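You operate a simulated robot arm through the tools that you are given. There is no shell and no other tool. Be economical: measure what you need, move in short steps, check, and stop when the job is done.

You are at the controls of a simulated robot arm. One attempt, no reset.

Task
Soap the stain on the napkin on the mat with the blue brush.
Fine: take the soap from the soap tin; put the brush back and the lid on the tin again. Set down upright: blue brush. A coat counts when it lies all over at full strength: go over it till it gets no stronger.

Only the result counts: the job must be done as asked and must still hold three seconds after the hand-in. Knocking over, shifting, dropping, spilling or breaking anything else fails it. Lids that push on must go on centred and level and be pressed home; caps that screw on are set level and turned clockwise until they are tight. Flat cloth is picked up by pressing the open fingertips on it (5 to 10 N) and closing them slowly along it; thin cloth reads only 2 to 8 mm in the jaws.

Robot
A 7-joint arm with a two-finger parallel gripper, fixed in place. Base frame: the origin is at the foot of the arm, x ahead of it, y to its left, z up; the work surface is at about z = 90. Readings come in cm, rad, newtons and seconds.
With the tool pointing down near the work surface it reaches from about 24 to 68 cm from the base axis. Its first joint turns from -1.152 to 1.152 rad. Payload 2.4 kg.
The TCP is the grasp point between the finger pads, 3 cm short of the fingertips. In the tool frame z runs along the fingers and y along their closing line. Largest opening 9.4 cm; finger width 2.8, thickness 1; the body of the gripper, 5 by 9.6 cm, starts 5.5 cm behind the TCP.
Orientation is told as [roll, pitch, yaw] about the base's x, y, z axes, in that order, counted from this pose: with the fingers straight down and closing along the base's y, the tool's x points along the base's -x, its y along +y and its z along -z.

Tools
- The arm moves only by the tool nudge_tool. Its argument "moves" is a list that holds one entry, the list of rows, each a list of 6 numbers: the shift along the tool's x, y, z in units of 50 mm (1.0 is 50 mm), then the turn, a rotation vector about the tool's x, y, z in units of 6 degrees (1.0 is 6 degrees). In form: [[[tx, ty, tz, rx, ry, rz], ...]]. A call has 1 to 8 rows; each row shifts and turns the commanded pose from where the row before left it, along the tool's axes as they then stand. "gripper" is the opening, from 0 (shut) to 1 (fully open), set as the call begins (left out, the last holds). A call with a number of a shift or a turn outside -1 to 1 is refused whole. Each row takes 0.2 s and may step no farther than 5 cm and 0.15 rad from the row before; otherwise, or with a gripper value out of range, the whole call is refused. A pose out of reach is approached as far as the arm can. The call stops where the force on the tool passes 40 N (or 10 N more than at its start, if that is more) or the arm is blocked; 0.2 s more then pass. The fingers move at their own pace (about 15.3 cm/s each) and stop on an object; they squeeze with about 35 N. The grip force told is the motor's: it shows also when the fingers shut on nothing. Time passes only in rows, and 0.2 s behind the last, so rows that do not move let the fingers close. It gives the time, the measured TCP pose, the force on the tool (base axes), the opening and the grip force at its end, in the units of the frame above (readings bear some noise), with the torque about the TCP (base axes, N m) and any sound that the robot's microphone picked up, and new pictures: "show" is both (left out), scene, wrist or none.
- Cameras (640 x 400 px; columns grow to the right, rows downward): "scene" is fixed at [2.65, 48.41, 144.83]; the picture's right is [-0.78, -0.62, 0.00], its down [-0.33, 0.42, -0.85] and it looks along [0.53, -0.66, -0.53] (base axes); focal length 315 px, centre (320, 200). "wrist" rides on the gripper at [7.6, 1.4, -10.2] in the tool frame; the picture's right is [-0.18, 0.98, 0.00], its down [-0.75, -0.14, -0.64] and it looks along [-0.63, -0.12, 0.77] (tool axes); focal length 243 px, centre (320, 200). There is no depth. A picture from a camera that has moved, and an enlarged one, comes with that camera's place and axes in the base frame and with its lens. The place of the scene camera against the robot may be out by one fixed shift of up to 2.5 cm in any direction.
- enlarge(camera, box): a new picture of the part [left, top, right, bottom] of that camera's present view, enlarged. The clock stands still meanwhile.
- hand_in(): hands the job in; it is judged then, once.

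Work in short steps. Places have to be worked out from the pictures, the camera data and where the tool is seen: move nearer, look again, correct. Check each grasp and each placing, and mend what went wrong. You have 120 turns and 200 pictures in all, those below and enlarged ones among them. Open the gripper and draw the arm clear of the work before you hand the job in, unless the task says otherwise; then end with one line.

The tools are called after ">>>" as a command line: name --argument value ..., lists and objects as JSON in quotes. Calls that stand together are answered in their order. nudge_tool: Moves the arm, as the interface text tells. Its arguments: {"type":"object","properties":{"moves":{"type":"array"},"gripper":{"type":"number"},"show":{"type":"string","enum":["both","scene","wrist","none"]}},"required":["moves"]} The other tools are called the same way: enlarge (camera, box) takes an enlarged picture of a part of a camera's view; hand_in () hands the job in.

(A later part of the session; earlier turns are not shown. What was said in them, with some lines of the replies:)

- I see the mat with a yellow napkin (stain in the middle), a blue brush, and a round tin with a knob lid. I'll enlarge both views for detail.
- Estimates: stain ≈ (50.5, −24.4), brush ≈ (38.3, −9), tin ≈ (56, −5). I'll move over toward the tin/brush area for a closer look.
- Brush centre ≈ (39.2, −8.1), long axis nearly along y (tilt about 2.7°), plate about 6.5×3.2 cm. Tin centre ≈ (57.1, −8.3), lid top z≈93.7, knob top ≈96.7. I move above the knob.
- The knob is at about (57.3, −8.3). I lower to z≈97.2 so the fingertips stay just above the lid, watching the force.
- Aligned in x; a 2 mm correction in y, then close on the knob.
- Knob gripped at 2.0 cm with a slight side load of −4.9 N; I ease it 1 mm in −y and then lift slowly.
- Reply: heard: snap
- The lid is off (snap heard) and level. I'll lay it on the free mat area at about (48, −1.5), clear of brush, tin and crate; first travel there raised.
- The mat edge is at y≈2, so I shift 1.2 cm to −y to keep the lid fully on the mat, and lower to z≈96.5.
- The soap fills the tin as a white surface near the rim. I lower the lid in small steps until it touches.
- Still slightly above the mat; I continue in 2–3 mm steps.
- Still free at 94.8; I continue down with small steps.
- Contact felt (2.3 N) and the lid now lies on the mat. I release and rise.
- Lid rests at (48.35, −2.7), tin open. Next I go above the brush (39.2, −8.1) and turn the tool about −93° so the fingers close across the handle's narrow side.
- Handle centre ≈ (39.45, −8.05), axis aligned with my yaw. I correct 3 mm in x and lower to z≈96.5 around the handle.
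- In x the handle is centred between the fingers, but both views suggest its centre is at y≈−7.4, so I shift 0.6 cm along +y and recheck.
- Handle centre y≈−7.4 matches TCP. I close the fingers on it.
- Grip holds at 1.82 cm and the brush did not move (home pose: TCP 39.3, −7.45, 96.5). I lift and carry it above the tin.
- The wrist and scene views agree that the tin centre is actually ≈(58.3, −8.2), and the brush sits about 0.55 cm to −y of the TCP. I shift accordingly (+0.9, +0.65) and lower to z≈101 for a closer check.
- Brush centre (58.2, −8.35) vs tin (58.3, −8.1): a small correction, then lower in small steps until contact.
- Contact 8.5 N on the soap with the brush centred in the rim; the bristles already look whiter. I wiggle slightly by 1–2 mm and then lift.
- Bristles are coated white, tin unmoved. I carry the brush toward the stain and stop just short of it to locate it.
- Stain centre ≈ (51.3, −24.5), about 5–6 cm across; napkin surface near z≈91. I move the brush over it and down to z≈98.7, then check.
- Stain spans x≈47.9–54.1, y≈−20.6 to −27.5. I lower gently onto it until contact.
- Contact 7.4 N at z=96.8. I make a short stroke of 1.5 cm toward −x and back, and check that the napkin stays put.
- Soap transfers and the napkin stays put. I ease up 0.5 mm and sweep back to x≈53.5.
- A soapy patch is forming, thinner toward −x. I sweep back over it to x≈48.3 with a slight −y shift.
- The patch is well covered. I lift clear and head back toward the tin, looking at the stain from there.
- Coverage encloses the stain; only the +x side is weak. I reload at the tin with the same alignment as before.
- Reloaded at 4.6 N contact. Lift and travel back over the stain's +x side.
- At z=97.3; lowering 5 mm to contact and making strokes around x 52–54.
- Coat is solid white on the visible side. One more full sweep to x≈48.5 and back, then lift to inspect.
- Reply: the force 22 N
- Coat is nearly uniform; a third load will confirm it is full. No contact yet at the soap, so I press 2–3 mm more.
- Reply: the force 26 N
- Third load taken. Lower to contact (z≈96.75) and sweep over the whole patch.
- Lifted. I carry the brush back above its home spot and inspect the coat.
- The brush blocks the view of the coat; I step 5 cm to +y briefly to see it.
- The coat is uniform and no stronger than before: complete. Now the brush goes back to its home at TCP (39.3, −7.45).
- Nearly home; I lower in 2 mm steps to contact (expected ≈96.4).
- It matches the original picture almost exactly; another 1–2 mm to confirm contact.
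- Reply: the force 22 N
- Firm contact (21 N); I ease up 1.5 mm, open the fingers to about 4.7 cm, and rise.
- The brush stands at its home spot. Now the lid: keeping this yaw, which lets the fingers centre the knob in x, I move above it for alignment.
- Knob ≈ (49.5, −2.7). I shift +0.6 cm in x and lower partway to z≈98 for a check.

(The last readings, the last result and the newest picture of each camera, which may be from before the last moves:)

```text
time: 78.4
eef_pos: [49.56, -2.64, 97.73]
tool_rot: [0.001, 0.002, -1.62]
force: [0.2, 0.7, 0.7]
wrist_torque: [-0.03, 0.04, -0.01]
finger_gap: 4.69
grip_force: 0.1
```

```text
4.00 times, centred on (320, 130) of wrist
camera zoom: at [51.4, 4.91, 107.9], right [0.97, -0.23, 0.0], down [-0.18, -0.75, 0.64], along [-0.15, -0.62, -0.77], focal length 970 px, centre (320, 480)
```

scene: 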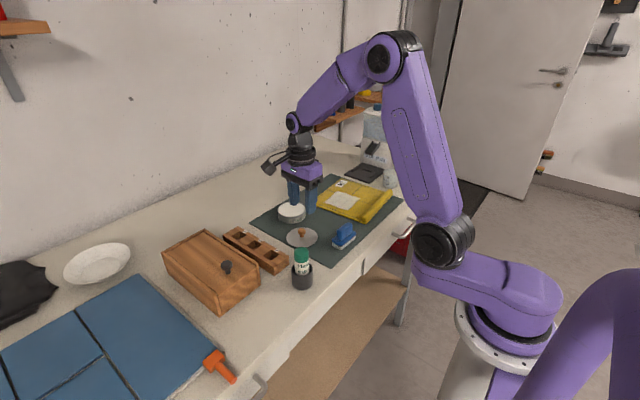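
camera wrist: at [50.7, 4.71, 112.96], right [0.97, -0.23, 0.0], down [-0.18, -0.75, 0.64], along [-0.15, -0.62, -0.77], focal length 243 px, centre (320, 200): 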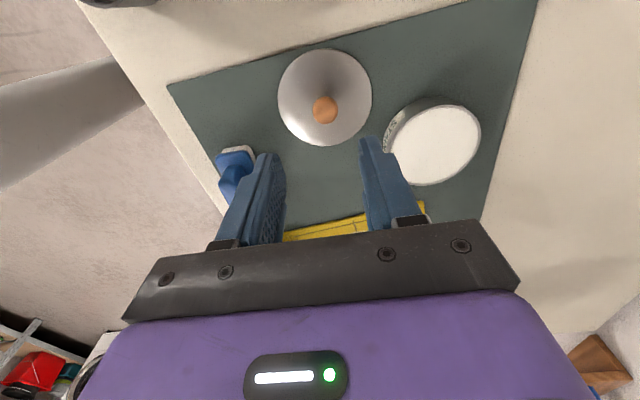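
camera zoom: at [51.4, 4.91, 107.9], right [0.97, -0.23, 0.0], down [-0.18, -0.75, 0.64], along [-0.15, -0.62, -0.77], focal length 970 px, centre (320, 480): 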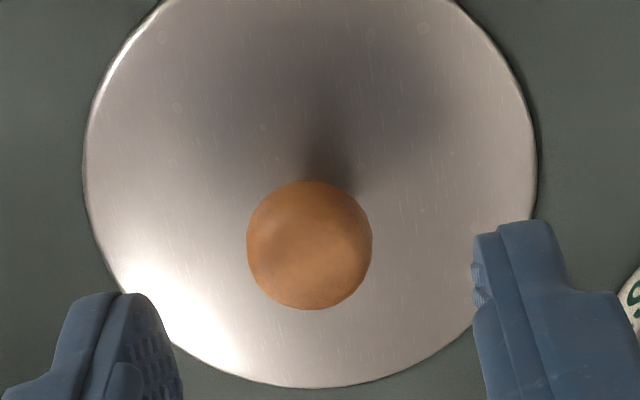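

x is aligned within 1 mm. Lower to z≈94.8.

>>> nudge_tool --moves '[[[0, 0, 0.3, 0, 0, 0], [0, 0, 0.2, 0, 0, 0], [0, 0, 0.09, 0, 0, 0], [0, 0, 0, 0, 0, 0]]]' --show "wrist"

>>> enlarge --camera "wrist" --box '[240, 110, 400, 210]'

>>> enlarge --camera "scene" --box '[264, 200, 344, 250]'

```text
time: 79.4
eef_pos: [49.73, -2.62, 94.86]
tool_rot: [0.0, -0.001, -1.619]
force: [0.0, 0.2, -0.7]
wrist_torque: [0.01, -0.01, 0.02]
finger_gap: 4.7
grip_force: 0.0
camera wrist: at [51.48, 4.85, 105.06], right [0.97, -0.23, 0.0], down [-0.18, -0.75, 0.64], along [-0.15, -0.62, -0.77], focal length 243 px, centre (320, 200)
```

wrist: 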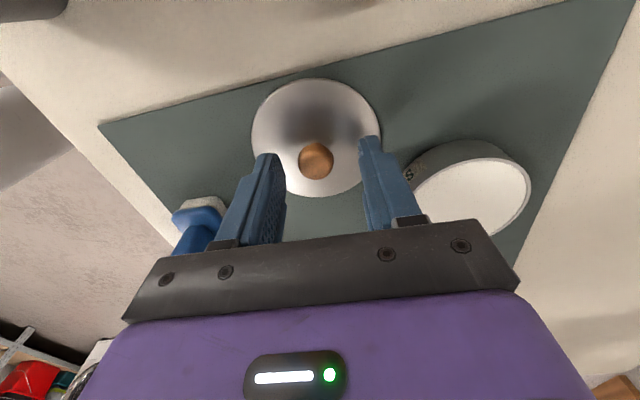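

```text
4.00 times, centred on (320, 160) of wrist
camera zoom: at [51.48, 4.85, 105.06], right [0.97, -0.23, 0.0], down [-0.18, -0.75, 0.64], along [-0.15, -0.62, -0.77], focal length 970 px, centre (320, 360)
```

zoom: 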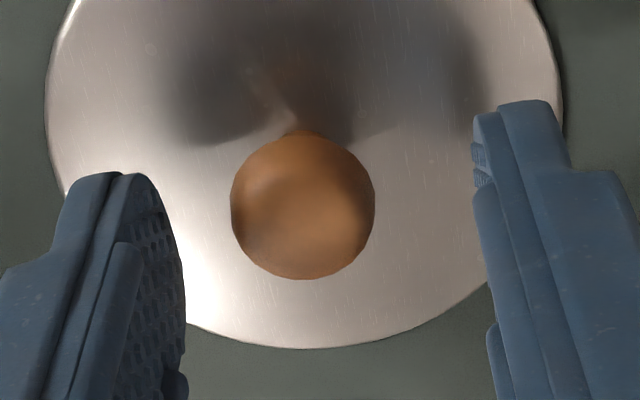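

```text
8.00 times, centred on (304, 225) of scene
camera zoom: at [2.65, 48.41, 144.83], right [-0.78, -0.62, 0.0], down [-0.33, 0.42, -0.85], along [0.53, -0.66, -0.53], focal length 2522 px, centre (448, 0)
```

zoom: 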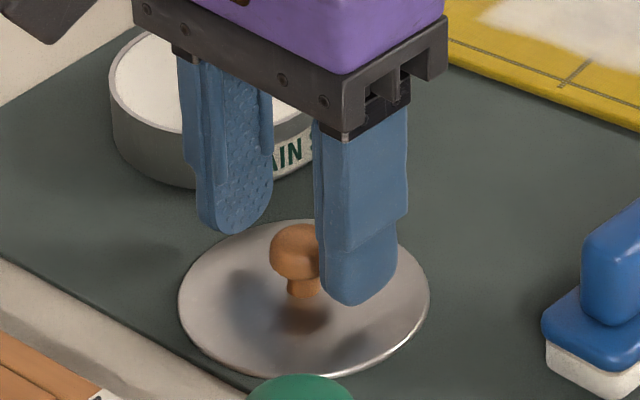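

Fingers straddle the knob; about 1 mm shift in −x and close. I'll verify the lid didn't slide.

>>> nudge_tool --moves '[[[0, -0.02, 0, 0, 0, 0], [0, 0, 0, 0, 0, 0]]]' --show "none"

>>> nudge_tool --moves '[[[0, 0, 0, 0, 0, 0], [0, 0, 0, 0, 0, 0], [0, 0, 0, 0, 0, 0]]]' --gripper 0 --show "none"

>>> enlarge --camera "wrist" --box '[240, 110, 400, 210]'

>>> enlarge --camera "scene" --box '[264, 200, 344, 250]'

```text
time: 80.0
eef_pos: [49.43, -2.7, 94.91]
tool_rot: [0.0, 0.001, -1.618]
force: [-0.2, -0.1, -0.3]
wrist_torque: [0.03, 0.0, 0.02]
finger_gap: 4.66
grip_force: 0.1
```

```text
time: 80.8
eef_pos: [49.54, -2.65, 94.9]
tool_rot: [0.001, 0.0, -1.622]
force: [0.0, 0.0, 0.6]
wrist_torque: [0.01, 0.02, -0.01]
finger_gap: 2.03
grip_force: 35.1
```

```text
4.00 times, centred on (320, 160) of wrist
camera zoom: at [51.36, 4.8, 105.1], right [0.97, -0.23, 0.0], down [-0.18, -0.75, 0.64], along [-0.15, -0.62, -0.77], focal length 970 px, centre (320, 360)
```

zoom: 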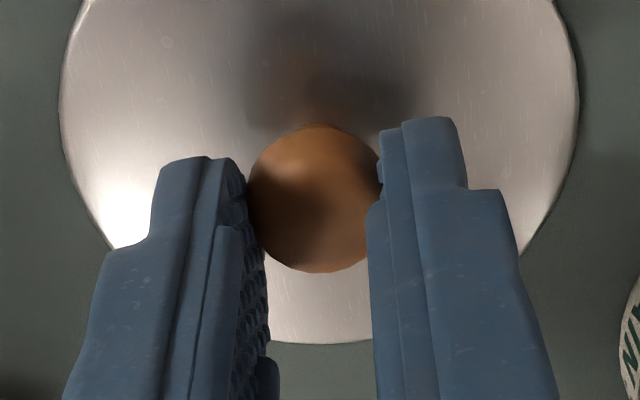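

```text
8.00 times, centred on (304, 225) of scene
camera zoom: at [2.65, 48.41, 144.83], right [-0.78, -0.62, 0.0], down [-0.33, 0.42, -0.85], along [0.53, -0.66, -0.53], focal length 2522 px, centre (448, 0)
```

zoom: 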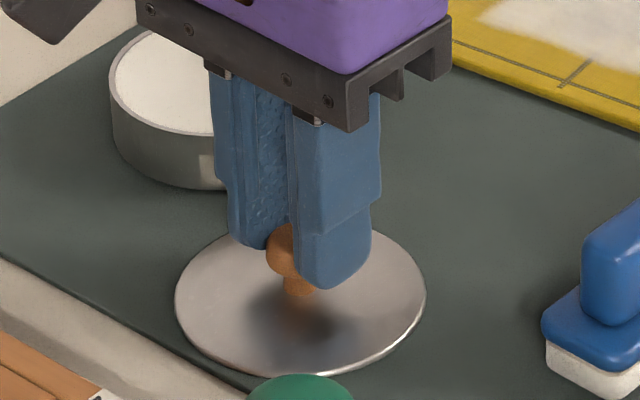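

Knob gripped (2.03 cm); the lid slid only ~1 mm in x. The tin is at displacement (+8.77, −5.56) from here; I lift 5 cm and move there.

>>> nudge_tool --moves '[[[0, 0, -0.2, 0, 0, 0], [0, 0, -0.6, 0, 0, 0], [0, 0, -0.4, 0, 0, 0], [-0.342, 0.602, 0, 0, 0, 0], [-0.342, 0.602, 0, 0, 0, 0], [-0.342, 0.602, 0, 0, 0, 0], [0, 0, 0, 0, 0, 0], [0, 0, 0, 0, 0, 0]]]'

>>> enlarge --camera "scene" --box '[252, 180, 332, 230]'

```text
time: 82.6
eef_pos: [58.57, -8.08, 101.03]
tool_rot: [0.0, 0.0, -1.619]
force: [-0.4, -0.4, -0.5]
wrist_torque: [-0.03, 0.01, 0.02]
finger_gap: 2.0
grip_force: 35.0
camera wrist: at [60.34, -0.52, 111.17], right [0.97, -0.23, 0.0], down [-0.18, -0.75, 0.64], along [-0.15, -0.62, -0.77], focal length 243 px, centre (320, 200)
```

scene: 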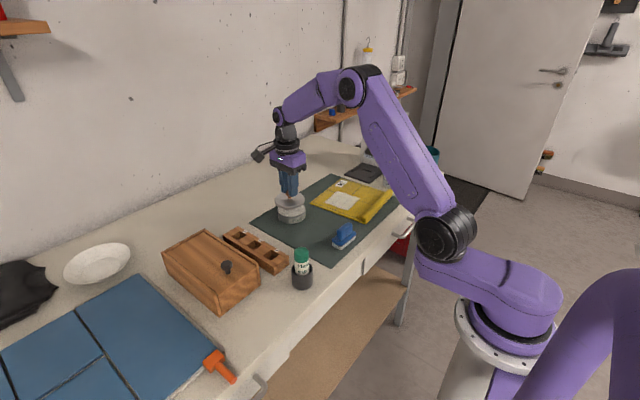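
wrist: 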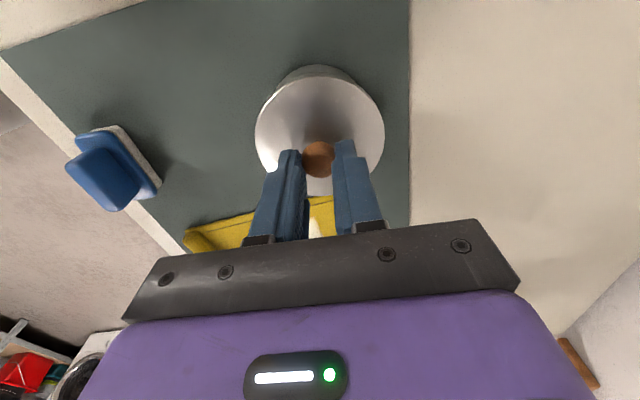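

```text
8.00 times, centred on (292, 205) of scene
camera zoom: at [2.65, 48.41, 144.83], right [-0.78, -0.62, 0.0], down [-0.33, 0.42, -0.85], along [0.53, -0.66, -0.53], focal length 2522 px, centre (544, 160)
```

zoom: 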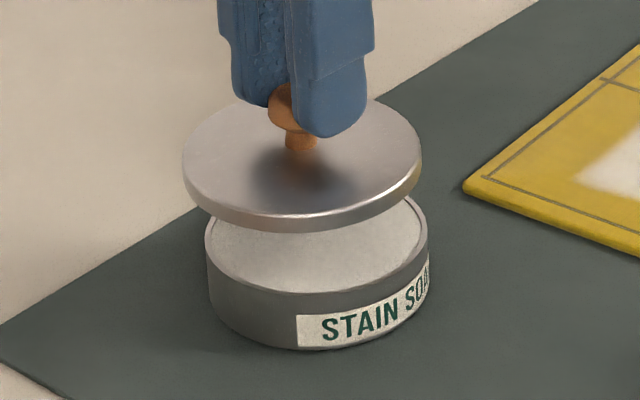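

Reading (58.57, −8.08) is slightly past the intended (58.31, −8.21), and the scene confirms the lid is ~3.5 mm left of the tin. I correct and lower to z≈98.8.

>>> nudge_tool --moves '[[[-0.035, -0.055, 0.1, 0, 0, 0], [0, 0, 0.2, 0, 0, 0], [0, 0, 0.14, 0, 0, 0], [0, 0, 0, 0, 0, 0], [0, 0, 0, 0, 0, 0]]]' --show "none"

>>> enlarge --camera "scene" --box '[252, 180, 332, 230]'

>>> enlarge --camera "wrist" --box '[240, 50, 400, 150]'

```text
time: 83.8
eef_pos: [58.16, -8.29, 98.65]
tool_rot: [-0.001, -0.001, -1.62]
force: [0.0, -0.1, 0.5]
wrist_torque: [0.01, -0.01, 0.0]
finger_gap: 2.0
grip_force: 35.1
```

```text
8.00 times, centred on (292, 205) of scene
camera zoom: at [2.65, 48.41, 144.83], right [-0.78, -0.62, 0.0], down [-0.33, 0.42, -0.85], along [0.53, -0.66, -0.53], focal length 2522 px, centre (544, 160)
```

zoom: 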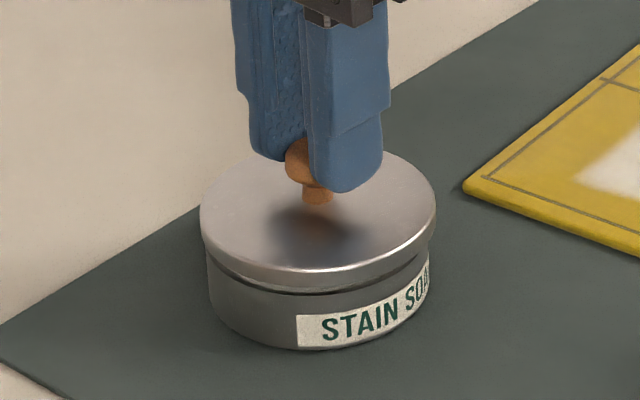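

```text
4.00 times, centred on (320, 100) of wrist
camera zoom: at [59.95, -0.81, 108.88], right [0.97, -0.23, 0.0], down [-0.18, -0.75, 0.64], along [-0.15, -0.62, -0.77], focal length 970 px, centre (320, 600)
```

zoom: 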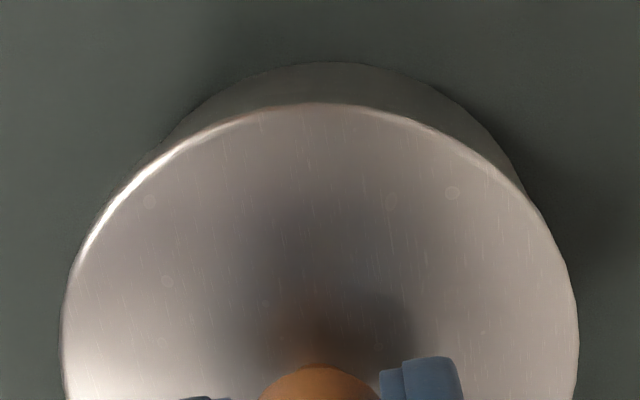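

Lid is centred within about 1 mm. A tiny +x correction, then lower onto the rim.

>>> nudge_tool --moves '[[[0.006, 0.018, 0.06, 0, 0, 0], [0, 0, 0.05, 0, 0, 0], [0, 0, 0, 0, 0, 0]]]' --show "none"

>>> nudge_tool --moves '[[[0, 0, 0.04, 0, 0, 0], [0, 0, 0.04, 0, 0, 0], [0, 0, 0, 0, 0, 0]]]' --show "none"

>>> enlarge --camera "scene" --box '[252, 180, 332, 230]'

```text
time: 84.6
eef_pos: [58.16, -8.4, 98.26]
tool_rot: [0.0, 0.0, -1.618]
force: [-0.6, 0.2, 0.5]
wrist_torque: [0.0, 0.01, -0.02]
finger_gap: 2.04
grip_force: 34.8
```

```text
time: 85.4
eef_pos: [58.07, -8.36, 97.76]
tool_rot: [-0.001, 0.0, -1.619]
force: [-0.1, 0.5, -0.3]
wrist_torque: [0.02, 0.01, 0.01]
finger_gap: 2.04
grip_force: 35.1
```

```text
8.00 times, centred on (292, 205) of scene
camera zoom: at [2.65, 48.41, 144.83], right [-0.78, -0.62, 0.0], down [-0.33, 0.42, -0.85], along [0.53, -0.66, -0.53], focal length 2522 px, centre (544, 160)
```

zoom: 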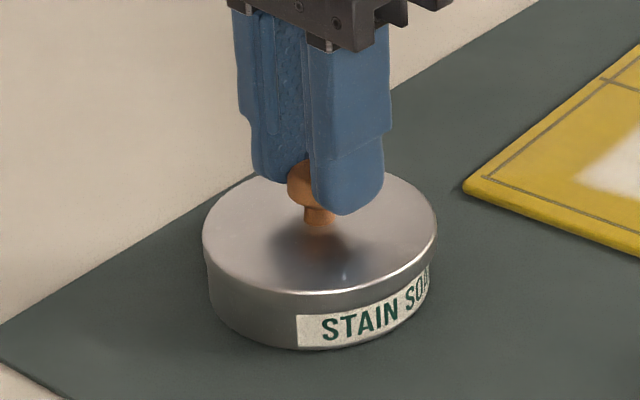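

Lid centre column 319.5 versus expected ≈316, matching the reading's small offset; I shift (+0.12, +0.08) cm and continue lowering.

>>> nudge_tool --moves '[[[0.017, 0.024, 0, 0, 0, 0], [0, 0, 0.03, 0, 0, 0], [0, 0, 0, 0, 0, 0]]]' --show "none"

>>> nudge_tool --moves '[[[0, 0, 0.04, 0, 0, 0], [0, 0, 0, 0, 0, 0]]]' --show "none"

```text
time: 86.2
eef_pos: [58.06, -8.32, 97.51]
tool_rot: [0.0, 0.002, -1.618]
force: [-0.1, -0.8, -1.1]
wrist_torque: [-0.01, 0.0, -0.02]
finger_gap: 1.99
grip_force: 35.3
```

```text
time: 86.8
eef_pos: [58.31, -8.34, 97.6]
tool_rot: [0.002, -0.002, -1.618]
force: [-4.1, -2.3, 16.8]
wrist_torque: [-0.06, 0.11, 0.0]
finger_gap: 1.99
grip_force: 34.9
heard: snap
```

A snap with 17 N — the lid engaged. I press 1 mm more to make sure, then look.

>>> nudge_tool --moves '[[[0, 0, 0.02, 0, 0, 0], [0, 0, 0, 0, 0, 0]]]' --show "wrist"

>>> enlarge --camera "scene" --box '[252, 180, 332, 230]'

```text
time: 87.4
eef_pos: [58.31, -8.35, 97.53]
tool_rot: [0.005, -0.002, -1.62]
force: [-5.1, -3.0, 34.6]
wrist_torque: [-0.03, 0.13, 0.04]
finger_gap: 2.0
grip_force: 34.9
camera wrist: at [60.07, -0.8, 107.7], right [0.97, -0.23, 0.01], down [-0.18, -0.74, 0.64], along [-0.14, -0.63, -0.77], focal length 243 px, centre (320, 200)
```

wrist: 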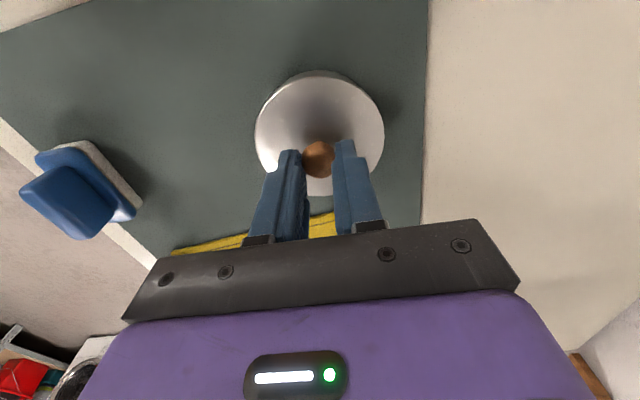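

```text
8.00 times, centred on (292, 205) of scene
camera zoom: at [2.57, 48.41, 144.83], right [-0.78, -0.62, 0.0], down [-0.33, 0.42, -0.85], along [0.53, -0.66, -0.53], focal length 2522 px, centre (544, 160)
```

zoom: 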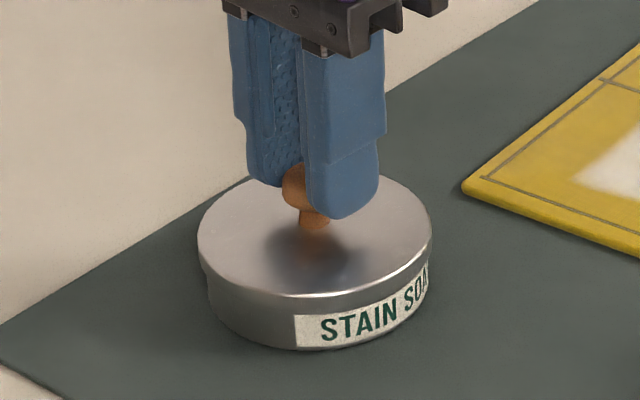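

Seated and rigid at 35 N. I unload the press, open the fingers and rise.

>>> nudge_tool --moves '[[[0, 0, -0.06, 0, 0, 0], [0, 0, 0, 0, 0, 0]]]' --show "none"

>>> nudge_tool --moves '[[[0, 0, 0, 0, 0, 0], [0, 0, 0, 0, 0, 0], [0, 0, 0, 0, 0, 0]]]' --gripper 0.45 --show "none"

>>> nudge_tool --moves '[[[0, 0, -0.4, 0, 0, 0], [0, 0, -0.8, 0, 0, 0], [0, 0, -0.8, 0, 0, 0], [0, 0, -0.8, 0, 0, 0], [0, 0, 0, 0, 0, 0]]]'

>>> enlarge --camera "scene" --box '[240, 150, 440, 275]'

>>> enlarge --camera "scene" --box '[252, 180, 332, 230]'

```text
time: 88.0
eef_pos: [58.25, -8.36, 97.56]
tool_rot: [0.003, 0.0, -1.621]
force: [6.9, -5.2, 13.0]
wrist_torque: [-0.19, -0.23, 0.0]
finger_gap: 2.02
grip_force: 35.2
```

```text
time: 88.8
eef_pos: [58.15, -8.26, 97.53]
tool_rot: [-0.002, 0.0, -1.62]
force: [-0.2, 1.0, 0.0]
wrist_torque: [-0.04, -0.02, -0.01]
finger_gap: 4.21
grip_force: 0.0
```

```text
time: 90.0
eef_pos: [58.38, -8.39, 111.83]
tool_rot: [0.001, 0.002, -1.62]
force: [-0.6, 0.8, 0.2]
wrist_torque: [0.0, 0.0, 0.03]
finger_gap: 4.23
grip_force: 0.1
camera wrist: at [60.2, -0.87, 121.97], right [0.97, -0.23, 0.0], down [-0.18, -0.75, 0.64], along [-0.15, -0.62, -0.77], focal length 243 px, centre (320, 200)
```

scene: 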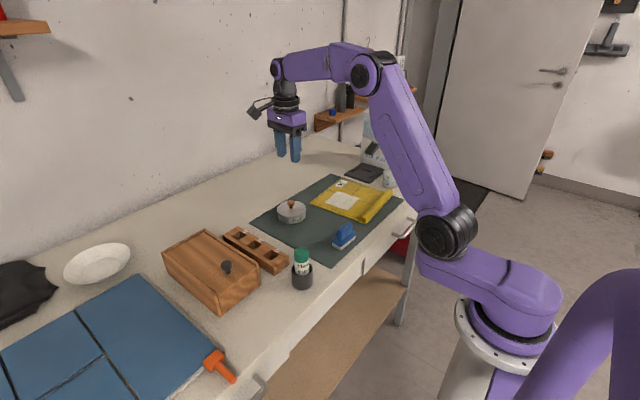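
wrist: 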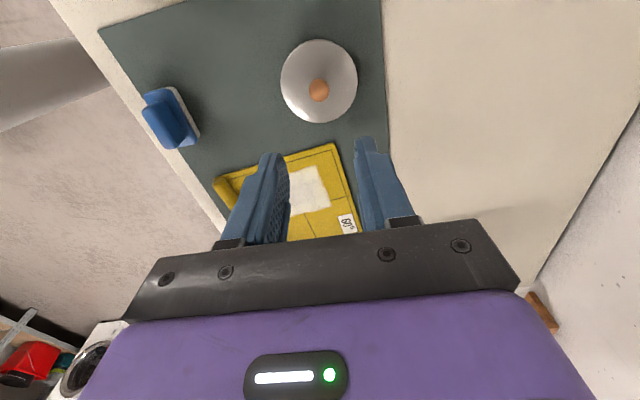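

```text
3.20 times, centred on (340, 212) of scene
camera zoom: at [2.65, 48.41, 144.83], right [-0.78, -0.62, 0.0], down [-0.33, 0.42, -0.85], along [0.53, -0.66, -0.53], focal length 1009 px, centre (256, 160)
```

zoom: 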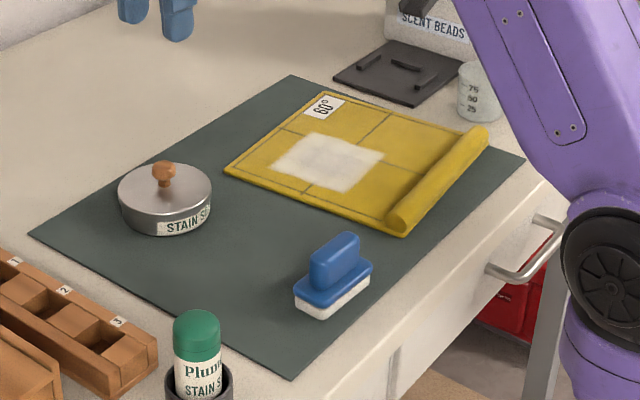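

```text
8.00 times, centred on (292, 205) of scene
camera zoom: at [2.65, 48.41, 144.83], right [-0.78, -0.62, 0.0], down [-0.33, 0.42, -0.85], along [0.53, -0.66, -0.53], focal length 2522 px, centre (544, 160)
```

zoom: 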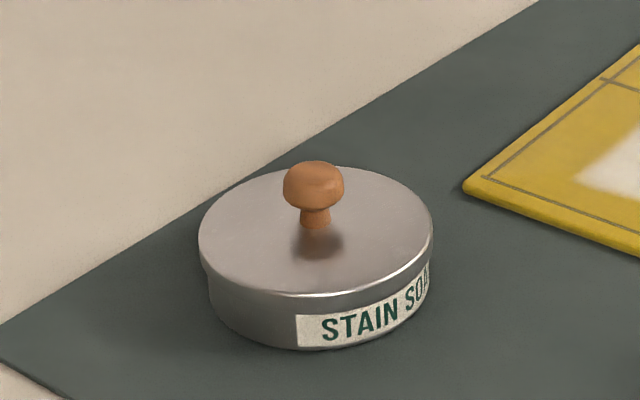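

Everything matches the initial layout: coat on the stain, brush at home upright, lid on at the right height and level. I open fully, draw the arm up and back, then hand in.

>>> nudge_tool --moves '[[[0, -0.6, -0.7, 0, 0, 0], [0, -0.6, -0.7, 0, 0, 0], [0, -0.6, 0, 0, 0, 0], [0, 0, 0, 0, 0, 0]]]' --gripper 1 --show "scene"

```text
time: 91.0
eef_pos: [49.42, -7.69, 118.56]
tool_rot: [-0.001, 0.0, -1.619]
force: [-0.6, 0.4, 0.2]
wrist_torque: [0.03, 0.03, -0.02]
finger_gap: 9.41
grip_force: 0.0
```

scene: 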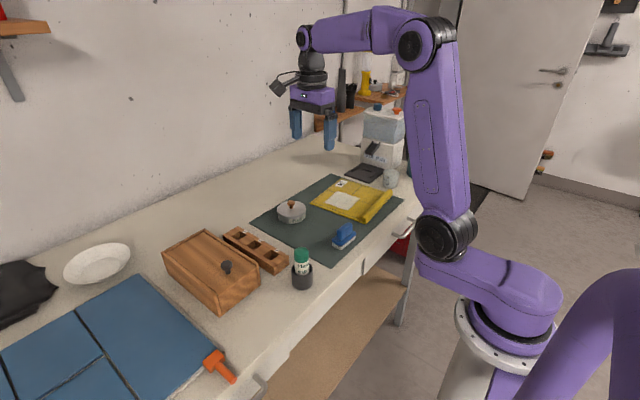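

The arm is clear with the gripper open; all is in place, so I hand in.

>>> hand_in

```text
The job is handed in.
```

I soaped the napkin stain with the blue brush until the coat got no stronger, set the brush back upright in its place, and pressed the lid onto the soap tin until it snapped. The lid sits about 1–2 mm left of where it started, and I handed the job in without knowing the verdict.
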